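You operate a simulated robot arm through the tools that you are given. There is no shell and no other tool. Be economical: measure what you need, move in short steps, check, and stop when the job is done.

You run a simulated robot arm. Do the job below in one go: nothing can be reset, and whatever is moved stays where it is left.

JOB
Take the orange emery pad from the top of the tall panel stack and leave it on top of the roll of green strap.

Only the result counts: the job must be done as asked and must still hold three seconds after the hand-in. Knocking over, shifting, dropping, spilling or breaking anything else fails it.

ROBOT AND FRAMES
A 7-joint arm with a two-finger parallel gripper, fixed in place. Base frame: the origin is at the foot of the arm, x ahead of it, y to its left, z up; the work surface is at about z = 0. Units: mm, degrees, N and s.
With the tool pointing down near the work surface it reaches from about 220 to 580 mm from the base axis. Its first joint turns from -66.0 to 66.0 degrees. Payload 2.5 kg.
Tool frame: the origin (TCP) lies between the finger pads and is the grasp point; the fingertips stand 23 mm ahead of it; z points along the fingers, y is the line along which they close. The gripper opens to 94 mm. The fingers are 38 mm wide and 10 mm thick; the gripper's body (54 by 96 mm) begins 39 mm behind the TCP.
Orientation is that of the tool frame in the base frame, as a unit quaternion [w, x, y, z]. With the fingers straight down and closing along the base's y, the tool's x points along the base's -x, its y along +y and its z along -z.

CONTROLS
- The arm moves only by the tool jog_arm. Its arguments are lists of equal length, an entry for each row: "claw": the gripper command, from -1 (shut) to 1 (fully open), values between in proportion; "offset": the shift along the base's x, y, z in mm, a list of three; "dr": the turn, a rotation vector about the base's x, y, z in degrees, a list of three. In form: {"claw": [claw, ...], "offset": [[dx, dy, dz], ...], "dr": [[ax, ay, az], ...]}. A call has 1 to 12 rows; each row is the pose to reach, as a shift and turn from the pose commanded when the call began. A row lasts 0.2 s, in which the tool goes at most 50 mm and 8.6 degrees; a call with a longer step from one row to the next is refused whole, and so is a gripper value outside its range. Where a pose cannot be reached the arm comes as near as it can. A force on the tool above 40 N (or 10 N above the force at the start of the call, whichever is more), or a blocked arm, ends the call early, and 0.2 s more pass. The fingers move at their own pace (about 108 mm/s each) and stop on an object; they squeeze with about 23 N. The grip force told is the motor's: it shows also when the fingers shut on nothing. Time passes only in rows, and 0.2 s behind the last, so rows that repeat a pose let the fingers close. It gives the time, the measured TCP pose, the force on the tool (base axes), the opening and the grip force at its end, in the units of the frame above (readings bear some noise), and new pictures: "views" is both (left out), scene, wrist or none.
- Cameras (640 x 400 px; columns grow to the right, rows downward): "scene" is fixed at [115.6, -399.9, 555.3]; the picture's right is [0.87, -0.49, 0.00], its down [-0.24, -0.42, -0.87] and it looks along [0.43, 0.76, -0.49] (base axes); focal length 332 px, centre (320, 200). "wrist" rides on the gripper at [-39, 0, -44] in the tool frame; the picture's right is [0.00, -1.00, 0.00], its down [0.97, 0.00, -0.24] and it looks along [0.24, 0.00, 0.97] (tool axes); focal length 218 px, centre (320, 200). There is no depth. A picture from a camera that has moved, and an enlarged one, comes with that camera's place and axes in the base frame and with its lens.
- zoom(camera, box): a new picture of the part [left, top, right, bottom] of that camera's present view, enlarged. The clock stands still meanwhile.
- sign_off(): hands the job in; it is judged then, once.

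Work in short steps. Places have to be worked out from the pictures, the camera data and where the tool is seen: move nearer, look again, correct. Check each grasp and each placing, and mend what went wrong. You have 90 turns and 150 pictures in all, those below and enlarged ones among them. Open the gripper and draw the arm clear of the work before you hand the job in, unless the task says otherwise; then end with one line.

The tools are called after ">>>" by a JSON object that holds its "op" and its "data". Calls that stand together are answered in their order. jog_arm: Moves the arm, as the interface text tells. Its arguments: {"type":"object","properties":{"claw":{"type":"array","items":{"type":"number"}},"offset":{"type":"array","items":{"type":"array","items":{"type":"number"}}},"dr":{"type":"array","items":{"type":"array","items":{"type":"number"}}},"views":{"type":"string","enum":["both","scene","wrist","none"]}},"required":["claw","offset","dr"]} The other tools are called the same way: zoom (camera, box) takes an enlarged picture of a part of a camera's view; sign_off () hands the job in.

At the start:

```text
clock: 0.0
ee_pos: [328.1, 220.8, 305.2]
ee_rot: [0.0, 0.0, 1.0, 0.0]
contact_force: [0.1, -0.1, -0.1]
finger_gap: 94.1
grip_force: 0.0
```

scene: 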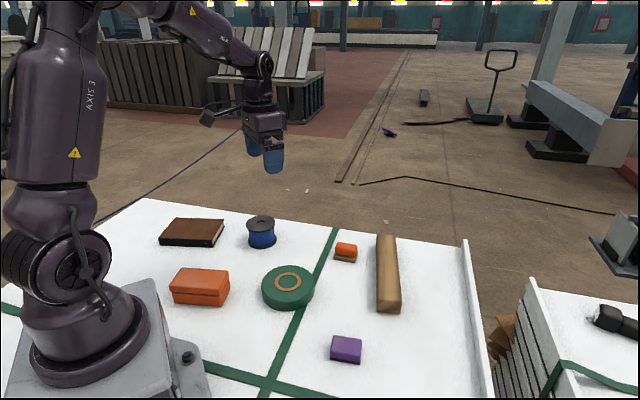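
wrist: 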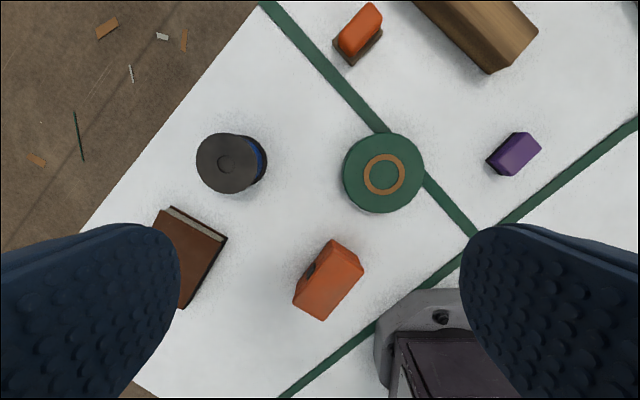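

I'll look closer at the orange items and the roll to tell them apart.

>>> {"op": "zoom", "data": {"camera": "scene", "box": [140, 200, 420, 375]}}

>>> {"op": "zoom", "data": {"camera": "wrist", "box": [280, 0, 560, 175]}}

>>> {"op": "zoom", "data": {"camera": "scene", "box": [440, 200, 640, 400]}}

```text
2.29 times, centred on (280, 288) of scene
camera zoom: at [115.6, -399.9, 555.3], right [0.87, -0.49, 0.0], down [-0.24, -0.42, -0.87], along [0.43, 0.76, -0.49], focal length 760 px, centre (411, 0)
```

zoom: 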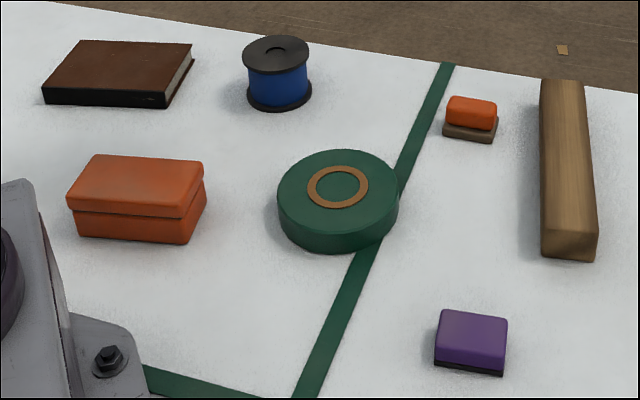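

```text
2.29 times, centred on (420, 88) of wrist
camera zoom: at [365.8, 220.6, 347.8], right [0.0, -1.0, 0.0], down [-0.97, 0.0, 0.24], along [-0.24, 0.0, -0.97], focal length 499 px, centre (91, 457)
```

zoom: 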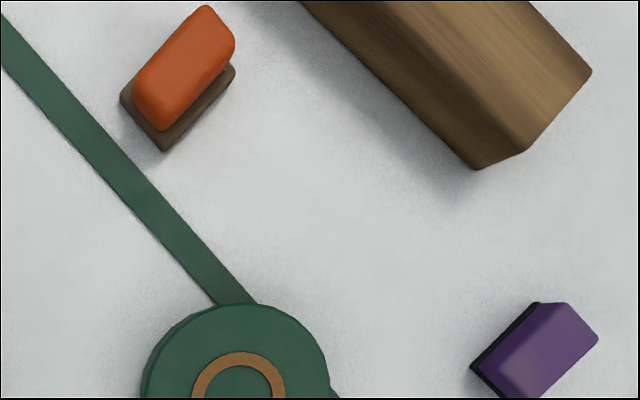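

```text
2.00 times, centred on (540, 300) of scene
camera zoom: at [115.6, -399.9, 555.3], right [0.87, -0.49, 0.0], down [-0.24, -0.42, -0.87], along [0.43, 0.76, -0.49], focal length 665 px, centre (-120, 0)
```

zoom: 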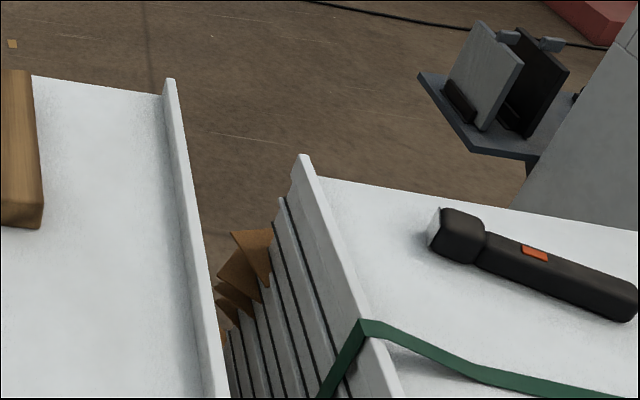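

The sanding block with the orange top on a brown sole (about x 502, y 167, long axis near -45°) is the emery pad. The larger orange item is a box. The green roll is near (329, 127), with its top at about z 28. I'll move above the pad with the gripper turned by -45° to look again.

>>> {"op": "jog_arm", "data": {"claw": [1, 1, 1, 1, 1, 1, 1], "offset": [[29, -9, -10], [58, -18, -25], [87, -27, -45], [116, -36, -70], [145, -45, -95], [174, -53, -120], [174, -53, -120]], "dr": [[0, 0, -7.5], [0, 0, -15], [0, 0, -22.5], [0, 0, -30], [0, 0, -37.5], [0, 0, -45], [0, 0, -45]]}}

```text
clock: 1.6
ee_pos: [501.8, 167.3, 186.4]
ee_rot: [0.0, 0.383, 0.924, 0.0]
contact_force: [0.4, -0.7, 0.2]
finger_gap: 94.1
grip_force: 0.1
camera wrist: at [529.2, 139.4, 230.7], right [-0.71, -0.71, 0.0], down [-0.68, 0.69, 0.24], along [-0.17, 0.17, -0.97], focal length 218 px, centre (320, 200)
```

scene: 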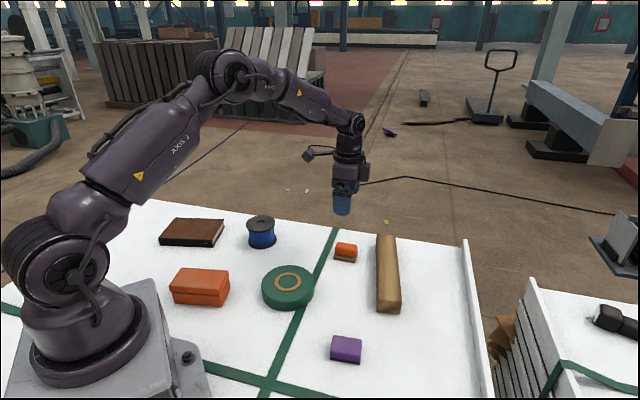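
wrist: 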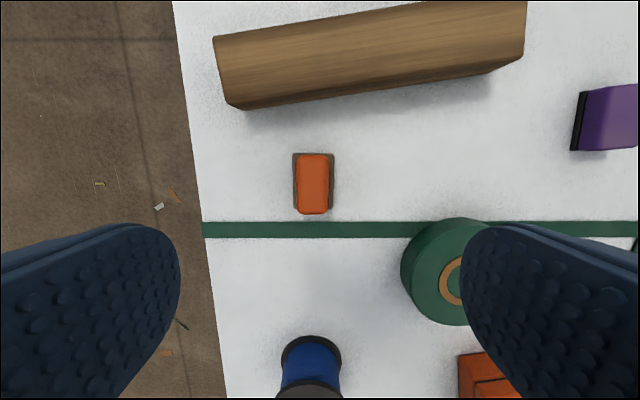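

The pad is well aligned at about (508, 170). Its brown sole is about 40 mm wide, with a narrower orange top. I'll correct the position, go lower and look again.

>>> {"op": "jog_arm", "data": {"claw": [1, 1, 1, 1], "offset": [[6, 2, -30], [6, 2, -65], [6, 2, -100], [6, 2, -100]], "dr": [[0, 0, 0], [0, 0, 0], [0, 0, 0], [0, 0, 0]], "views": "wrist"}}

>>> {"op": "zoom", "data": {"camera": "scene", "box": [290, 190, 418, 270]}}

```text
clock: 2.6
ee_pos: [508.9, 170.2, 87.2]
ee_rot: [0.0, 0.383, 0.924, 0.0]
contact_force: [1.1, 0.1, 0.2]
finger_gap: 94.0
grip_force: 0.0
camera wrist: at [536.0, 142.1, 131.5], right [-0.71, -0.71, 0.0], down [-0.69, 0.69, 0.24], along [-0.17, 0.17, -0.97], focal length 218 px, centre (320, 200)
```

wrist: 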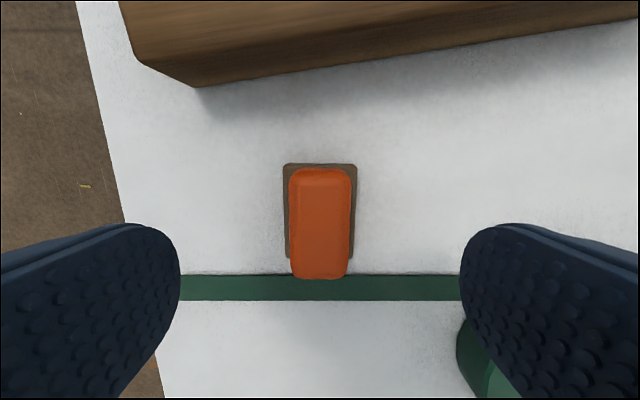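

```text
5.00 times, centred on (354, 230) of scene
camera zoom: at [115.6, -399.9, 555.3], right [0.87, -0.49, 0.0], down [-0.24, -0.42, -0.87], along [0.43, 0.76, -0.49], focal length 1662 px, centre (150, 50)
```

zoom: 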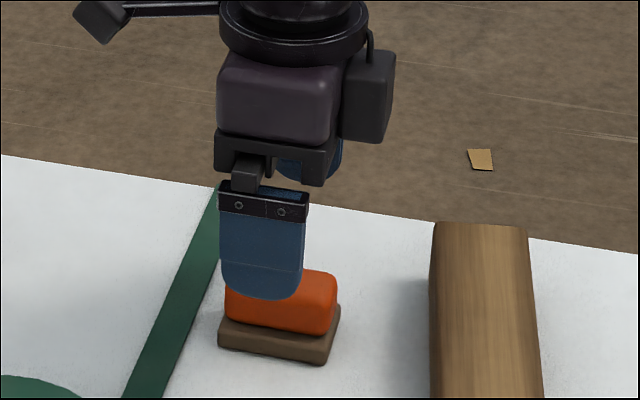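

The pad is centred between the fingers. The sole looks about 15 mm thick and the pad about 38 mm tall, so I'll grip the orange part with the fingertips near z 17.

>>> {"op": "jog_arm", "data": {"claw": [1, 1, 1, 0, -1, -1, -1], "offset": [[1, -2, -20], [1, -2, -44], [1, -2, -44], [1, -2, -44], [1, -2, -44], [1, -2, -44], [1, -2, -44]], "dr": [[0, 0, 0], [0, 0, 0], [0, 0, 0], [0, 0, 0], [0, 0, 0], [0, 0, 0], [0, 0, 0]]}}

>>> {"op": "zoom", "data": {"camera": "scene", "box": [290, 190, 418, 270]}}

```text
clock: 4.2
ee_pos: [508.2, 166.8, 40.7]
ee_rot: [0.0, 0.383, 0.924, 0.0]
contact_force: [-0.5, 0.7, 1.4]
finger_gap: 29.5
grip_force: 22.3
camera wrist: at [536.3, 139.8, 84.9], right [-0.71, -0.71, 0.0], down [-0.69, 0.69, 0.24], along [-0.17, 0.17, -0.97], focal length 218 px, centre (320, 200)
```

scene: 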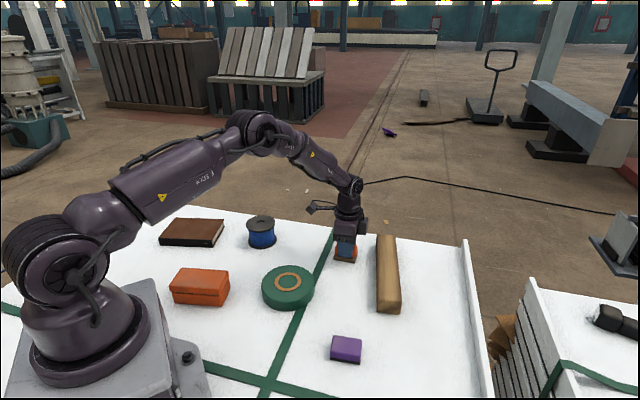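
wrist: 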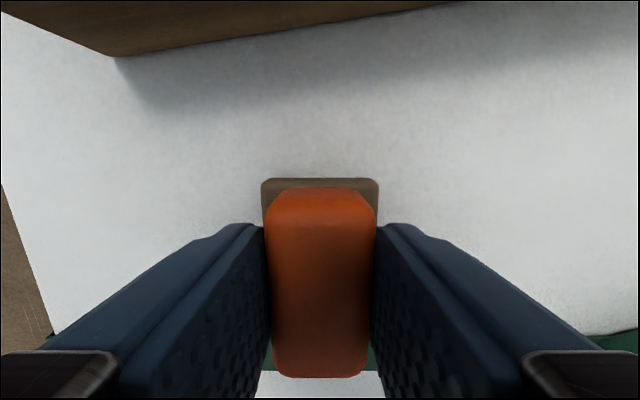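

```text
5.00 times, centred on (354, 230) of scene
camera zoom: at [115.6, -399.9, 555.3], right [0.87, -0.49, 0.0], down [-0.24, -0.42, -0.87], along [0.43, 0.76, -0.49], focal length 1662 px, centre (150, 50)
```

zoom: 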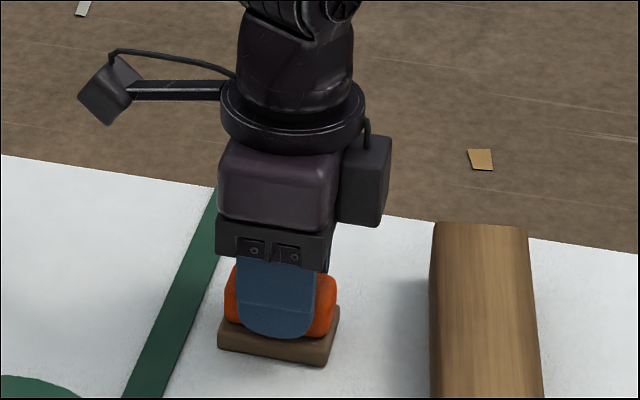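

Gripped on the orange part (gap 29.5 mm, 22 N). I'll lift gently and check that the sole comes up with it.

>>> {"op": "jog_arm", "data": {"claw": [-1, -1, -1, -1, -1], "offset": [[0, 0, 10], [0, 0, 30], [0, 0, 60], [0, 0, 90], [0, 0, 90]], "dr": [[0, 0, 0], [0, 0, 0], [0, 0, 0], [0, 0, 0], [0, 0, 0]]}}

>>> {"op": "zoom", "data": {"camera": "scene", "box": [290, 180, 418, 260]}}

```text
clock: 5.4
ee_pos: [510.2, 167.4, 129.3]
ee_rot: [0.0, 0.382, 0.924, 0.0]
contact_force: [0.6, -0.2, -0.5]
finger_gap: 29.1
grip_force: 23.1
camera wrist: at [536.1, 140.5, 173.2], right [-0.71, -0.71, 0.0], down [-0.69, 0.69, 0.24], along [-0.17, 0.17, -0.97], focal length 218 px, centre (320, 200)
```

scene: 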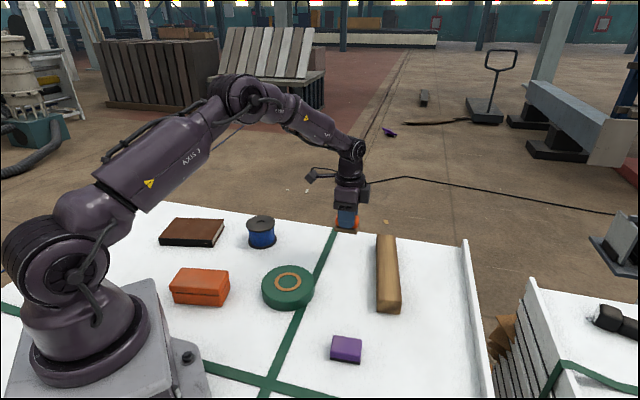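
wrist: 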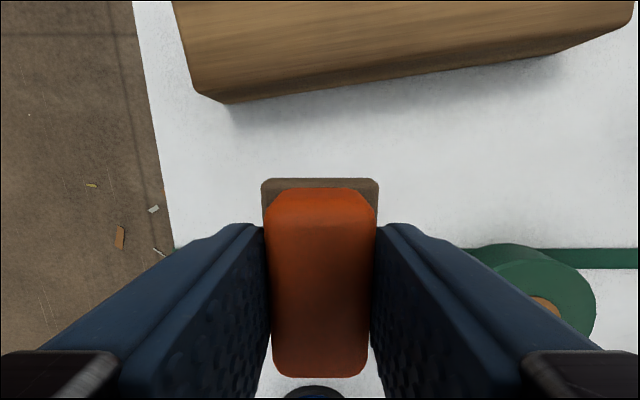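

```text
5.00 times, centred on (354, 220) of scene
camera zoom: at [115.6, -399.9, 555.3], right [0.87, -0.49, 0.0], down [-0.24, -0.42, -0.87], along [0.43, 0.76, -0.49], focal length 1662 px, centre (150, 100)
```

zoom: 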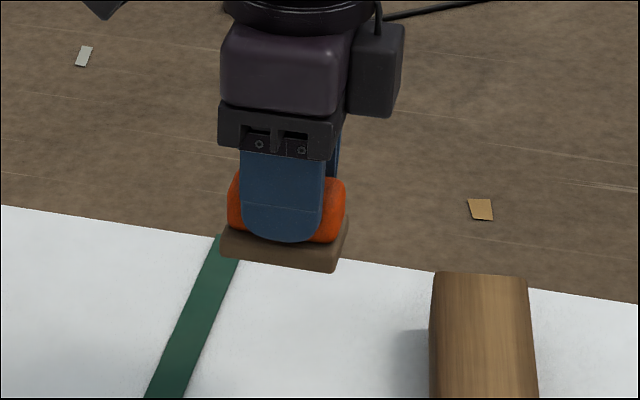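

The whole pad is lifted and held firmly. I'll carry it over the roll at about (329, 127), keeping the height, and check the alignment.

>>> {"op": "jog_arm", "data": {"claw": [-1, -1, -1, -1, -1, -1, -1, -1], "offset": [[-20, -5, 5], [-50, -11, 10], [-85, -19, 10], [-120, -27, 10], [-150, -34, 10], [-170, -39, 10], [-180, -41, 10], [-180, -41, 10]], "dr": [[0, 0, 0], [0, 0, 0], [0, 0, 0], [0, 0, 0], [0, 0, 0], [0, 0, 0], [0, 0, 0], [0, 0, 0]]}}

>>> {"op": "zoom", "data": {"camera": "scene", "box": [208, 200, 368, 320]}}

```text
clock: 7.2
ee_pos: [330.7, 128.8, 140.5]
ee_rot: [0.0, 0.382, 0.924, -0.001]
contact_force: [0.5, 0.8, -0.5]
finger_gap: 29.0
grip_force: 22.7
camera wrist: at [357.4, 101.4, 183.9], right [-0.71, -0.71, 0.0], down [-0.69, 0.69, 0.24], along [-0.17, 0.17, -0.97], focal length 218 px, centre (320, 200)
```

scene: 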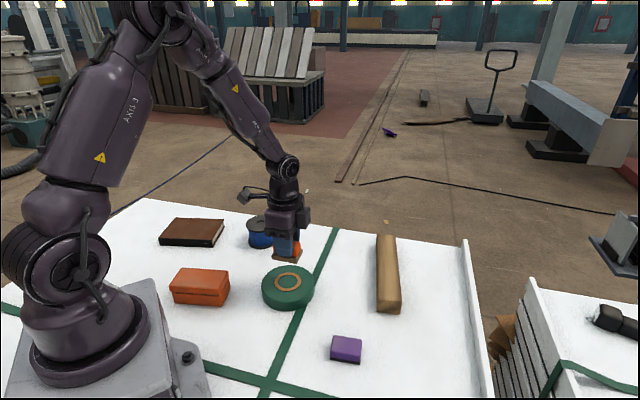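
wrist: 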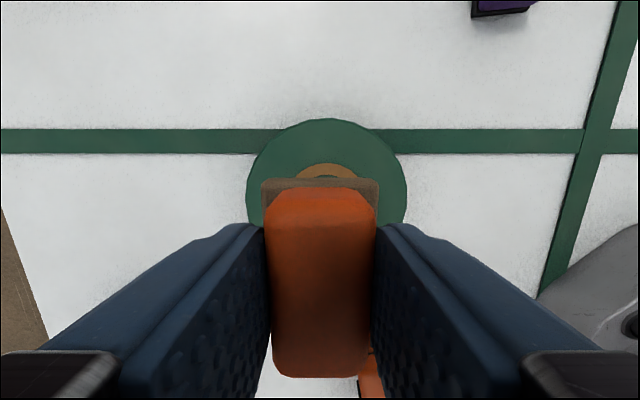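

```text
3.33 times, centred on (288, 260) of scene
camera zoom: at [115.6, -399.9, 555.3], right [0.87, -0.49, 0.0], down [-0.24, -0.42, -0.87], along [0.43, 0.76, -0.49], focal length 1108 px, centre (427, 0)
```

zoom: 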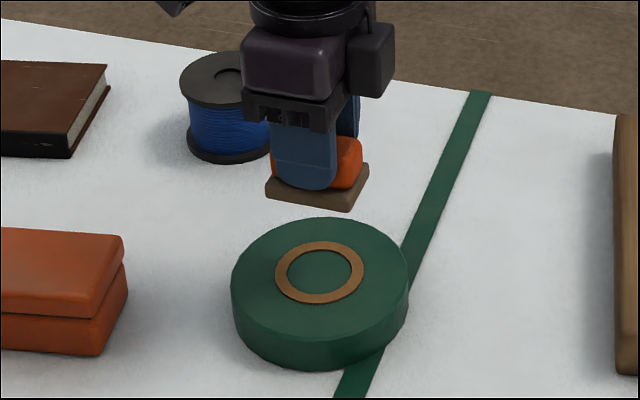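

The roll centre works out at about (328, 125), so the pad is centred over it. I'll lower to just above the roll first.

>>> {"op": "jog_arm", "data": {"claw": [-1, -1, -1, -1], "offset": [[-1, -2, -25], [-1, -2, -45], [-1, -2, -56], [-1, -2, -56]], "dr": [[0, 0, 0], [0, 0, 0], [0, 0, 0], [0, 0, 0]], "views": "none"}}

>>> {"op": "zoom", "data": {"camera": "scene", "box": [224, 230, 352, 320]}}

```text
clock: 8.2
ee_pos: [327.4, 127.0, 82.7]
ee_rot: [0.0, 0.383, 0.924, 0.0]
contact_force: [1.2, -0.1, -0.7]
finger_gap: 29.2
grip_force: 23.5
```

```text
4.44 times, centred on (288, 275) of scene
camera zoom: at [115.6, -399.9, 555.3], right [0.87, -0.49, 0.0], down [-0.24, -0.42, -0.87], along [0.43, 0.76, -0.49], focal length 1477 px, centre (462, -133)
```

zoom: 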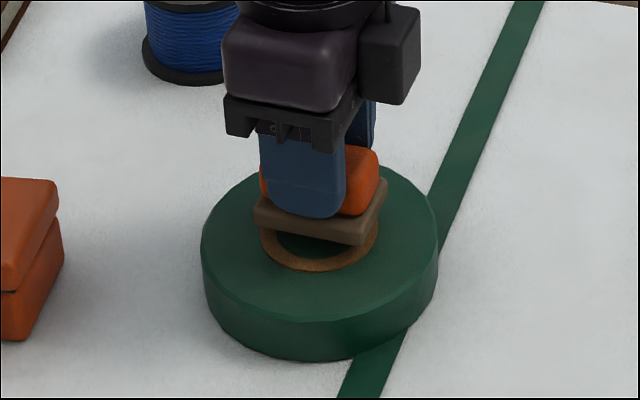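

The pad hangs about 10 mm above the roll, centred. I'll lower it slowly while watching the force.

>>> {"op": "jog_arm", "data": {"claw": [-1, -1, -1, -1, -1], "offset": [[0, 0, -2], [0, 0, -4], [0, 0, -6], [0, 0, -7], [0, 0, -8]], "dr": [[0, 0, 0], [0, 0, 0], [0, 0, 0], [0, 0, 0], [0, 0, 0]], "views": "none"}}

>>> {"op": "zoom", "data": {"camera": "scene", "box": [224, 230, 352, 320]}}

```text
clock: 9.4
ee_pos: [327.5, 124.5, 75.5]
ee_rot: [0.0, 0.383, 0.924, 0.0]
contact_force: [0.0, -0.3, 0.3]
finger_gap: 29.5
grip_force: 23.5
```

```text
4.44 times, centred on (288, 275) of scene
camera zoom: at [115.6, -399.9, 555.3], right [0.87, -0.49, 0.0], down [-0.24, -0.42, -0.87], along [0.43, 0.76, -0.49], focal length 1477 px, centre (462, -133)
```

zoom: 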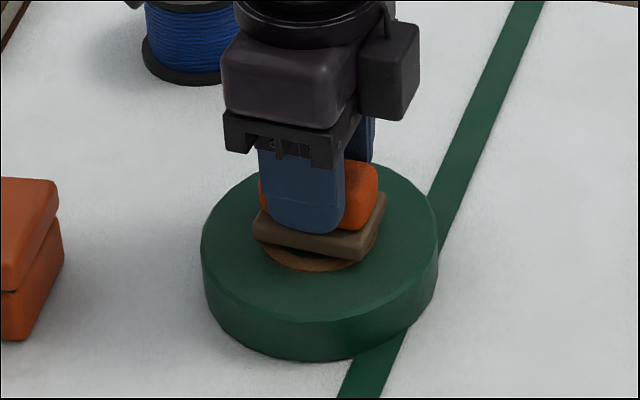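

No contact yet, so I'll continue down in 1 mm steps.

>>> {"op": "jog_arm", "data": {"claw": [-1, -1, -1, -1], "offset": [[0, 0, -1], [0, 0, -2], [0, 0, -3], [0, 0, -4]], "dr": [[0, 0, 0], [0, 0, 0], [0, 0, 0], [0, 0, 0]], "views": "none"}}

```text
clock: 10.4
ee_pos: [327.8, 123.7, 72.8]
ee_rot: [0.0, 0.383, 0.924, 0.0]
contact_force: [-0.5, -0.6, 4.9]
finger_gap: 29.3
grip_force: 23.2
```

The force has risen to 4.9 N, which suggests contact. I'll lower 1 mm more to confirm.

>>> {"op": "jog_arm", "data": {"claw": [-1, -1], "offset": [[0, 0, -0.5], [0, 0, -1]], "dr": [[0, 0, 0], [0, 0, 0]], "views": "none"}}

>>> {"op": "zoom", "data": {"camera": "scene", "box": [224, 230, 352, 320]}}

```text
clock: 11.0
ee_pos: [327.7, 125.1, 71.1]
ee_rot: [0.001, 0.384, 0.923, -0.001]
contact_force: [-8.0, -6.9, 38.3]
finger_gap: 29.9
grip_force: 23.5
```

```text
4.44 times, centred on (288, 275) of scene
camera zoom: at [115.4, -399.9, 555.3], right [0.87, -0.49, 0.0], down [-0.24, -0.42, -0.87], along [0.43, 0.76, -0.48], focal length 1477 px, centre (462, -133)
```

zoom: 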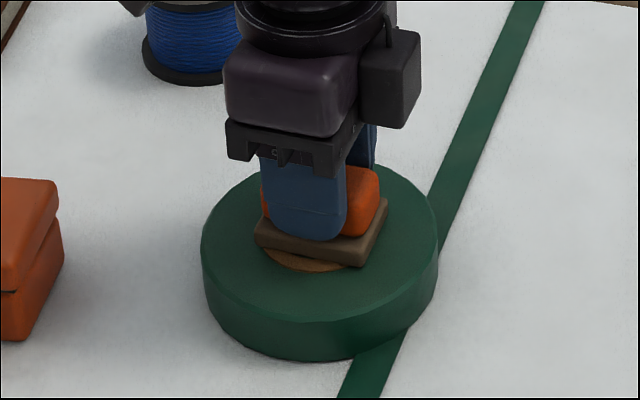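

Firm contact now (38 N), so the pad is seated on the roll. I'll back off 1 mm to relieve the press, then open gently.

>>> {"op": "jog_arm", "data": {"claw": [-1, -1, -0.2, 0.0, 0.2, 0.2], "offset": [[0, 0, 0.7], [0, 0, 1], [0, 0, 1], [0, 0, 1], [0, 0, 1], [0, 0, 1]], "dr": [[0, 0, 0], [0, 0, 0], [0, 0, 0], [0, 0, 0], [0, 0, 0], [0, 0, 0]]}}

```text
clock: 12.4
ee_pos: [326.0, 124.8, 70.8]
ee_rot: [0.0, 0.383, 0.924, 0.001]
contact_force: [0.1, 1.4, 0.1]
finger_gap: 56.3
grip_force: 0.0
camera wrist: at [354.0, 97.6, 114.5], right [-0.71, -0.71, 0.0], down [-0.69, 0.69, 0.24], along [-0.17, 0.17, -0.97], focal length 218 px, centre (320, 200)
```

scene: 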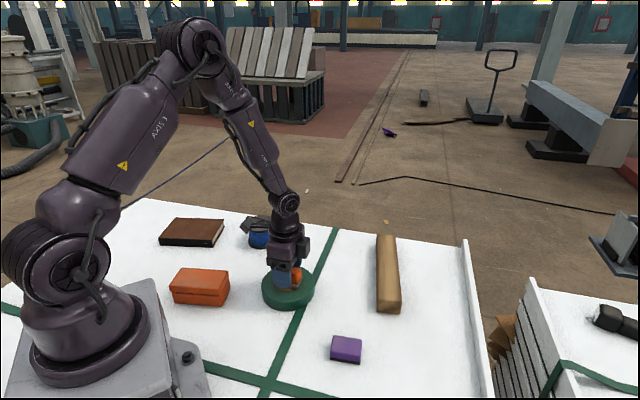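
wrist: 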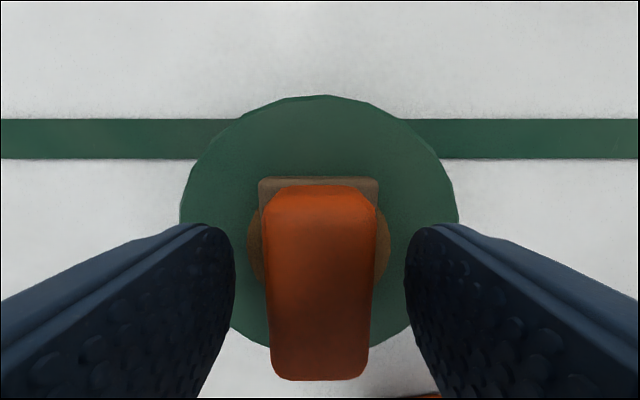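

The pad is released and sits on the roll. I'll retreat straight up, opening further.

>>> {"op": "jog_arm", "data": {"claw": [0.2, 0.3, 0.5, 0.5, 0.5, 0.5, 0.5], "offset": [[0, 0, 8], [0, 0, 30], [0, 0, 65], [0, 0, 105], [0, 0, 150], [0, 40, 180], [0, 80, 200]], "dr": [[0, 0, 0], [0, 0, 0], [0, 0, 0], [0, 0, 0], [0, 0, 0], [0, 0, 0], [0, 0, 0]]}}

>>> {"op": "zoom", "data": {"camera": "scene", "box": [140, 200, 420, 375]}}

```text
clock: 14.0
ee_pos: [326.9, 204.4, 271.7]
ee_rot: [0.001, 0.382, 0.924, 0.001]
contact_force: [0.3, -0.2, 0.1]
finger_gap: 70.4
grip_force: 0.1
camera wrist: at [355.3, 176.9, 315.6], right [-0.71, -0.71, 0.0], down [-0.69, 0.69, 0.24], along [-0.17, 0.17, -0.97], focal length 218 px, centre (320, 200)
```

scene: 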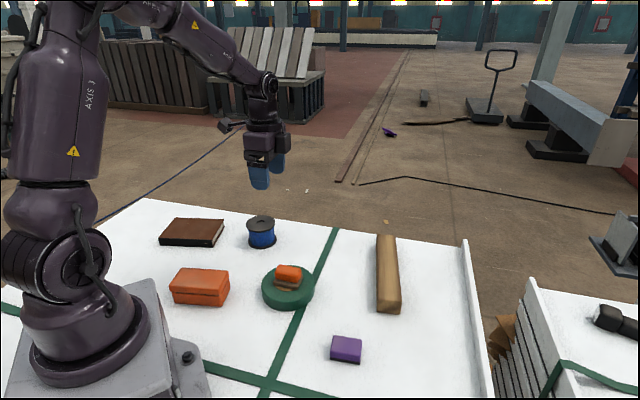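
wrist: 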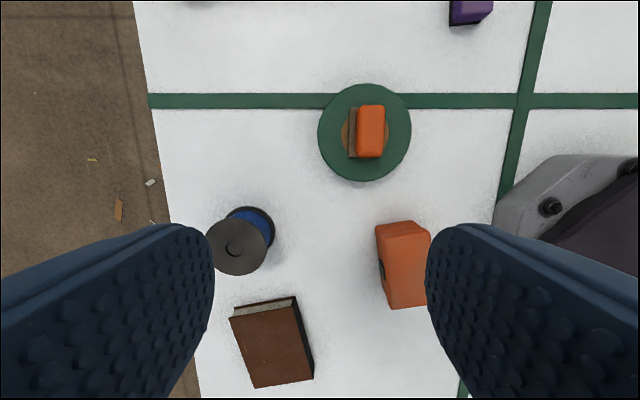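

```text
2.29 times, centred on (280, 288) of scene
camera zoom: at [115.6, -399.9, 555.3], right [0.87, -0.49, 0.0], down [-0.24, -0.42, -0.87], along [0.43, 0.76, -0.49], focal length 760 px, centre (411, 0)
```

zoom: 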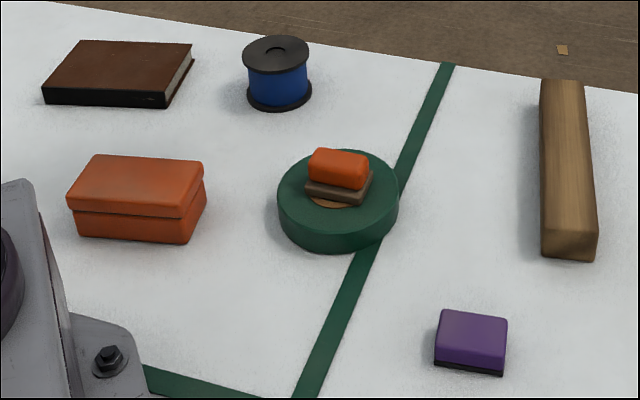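

The pad rests stably in the middle of the roll, nothing else has moved, and the arm is clear. I'm handing in.

>>> {"op": "sign_off", "data": {}}

```text
The job is handed in.
```

The orange emery pad is resting on top of the roll of green strap; the gripper is open, the arm is clear, and the last pictures show nothing else moved.
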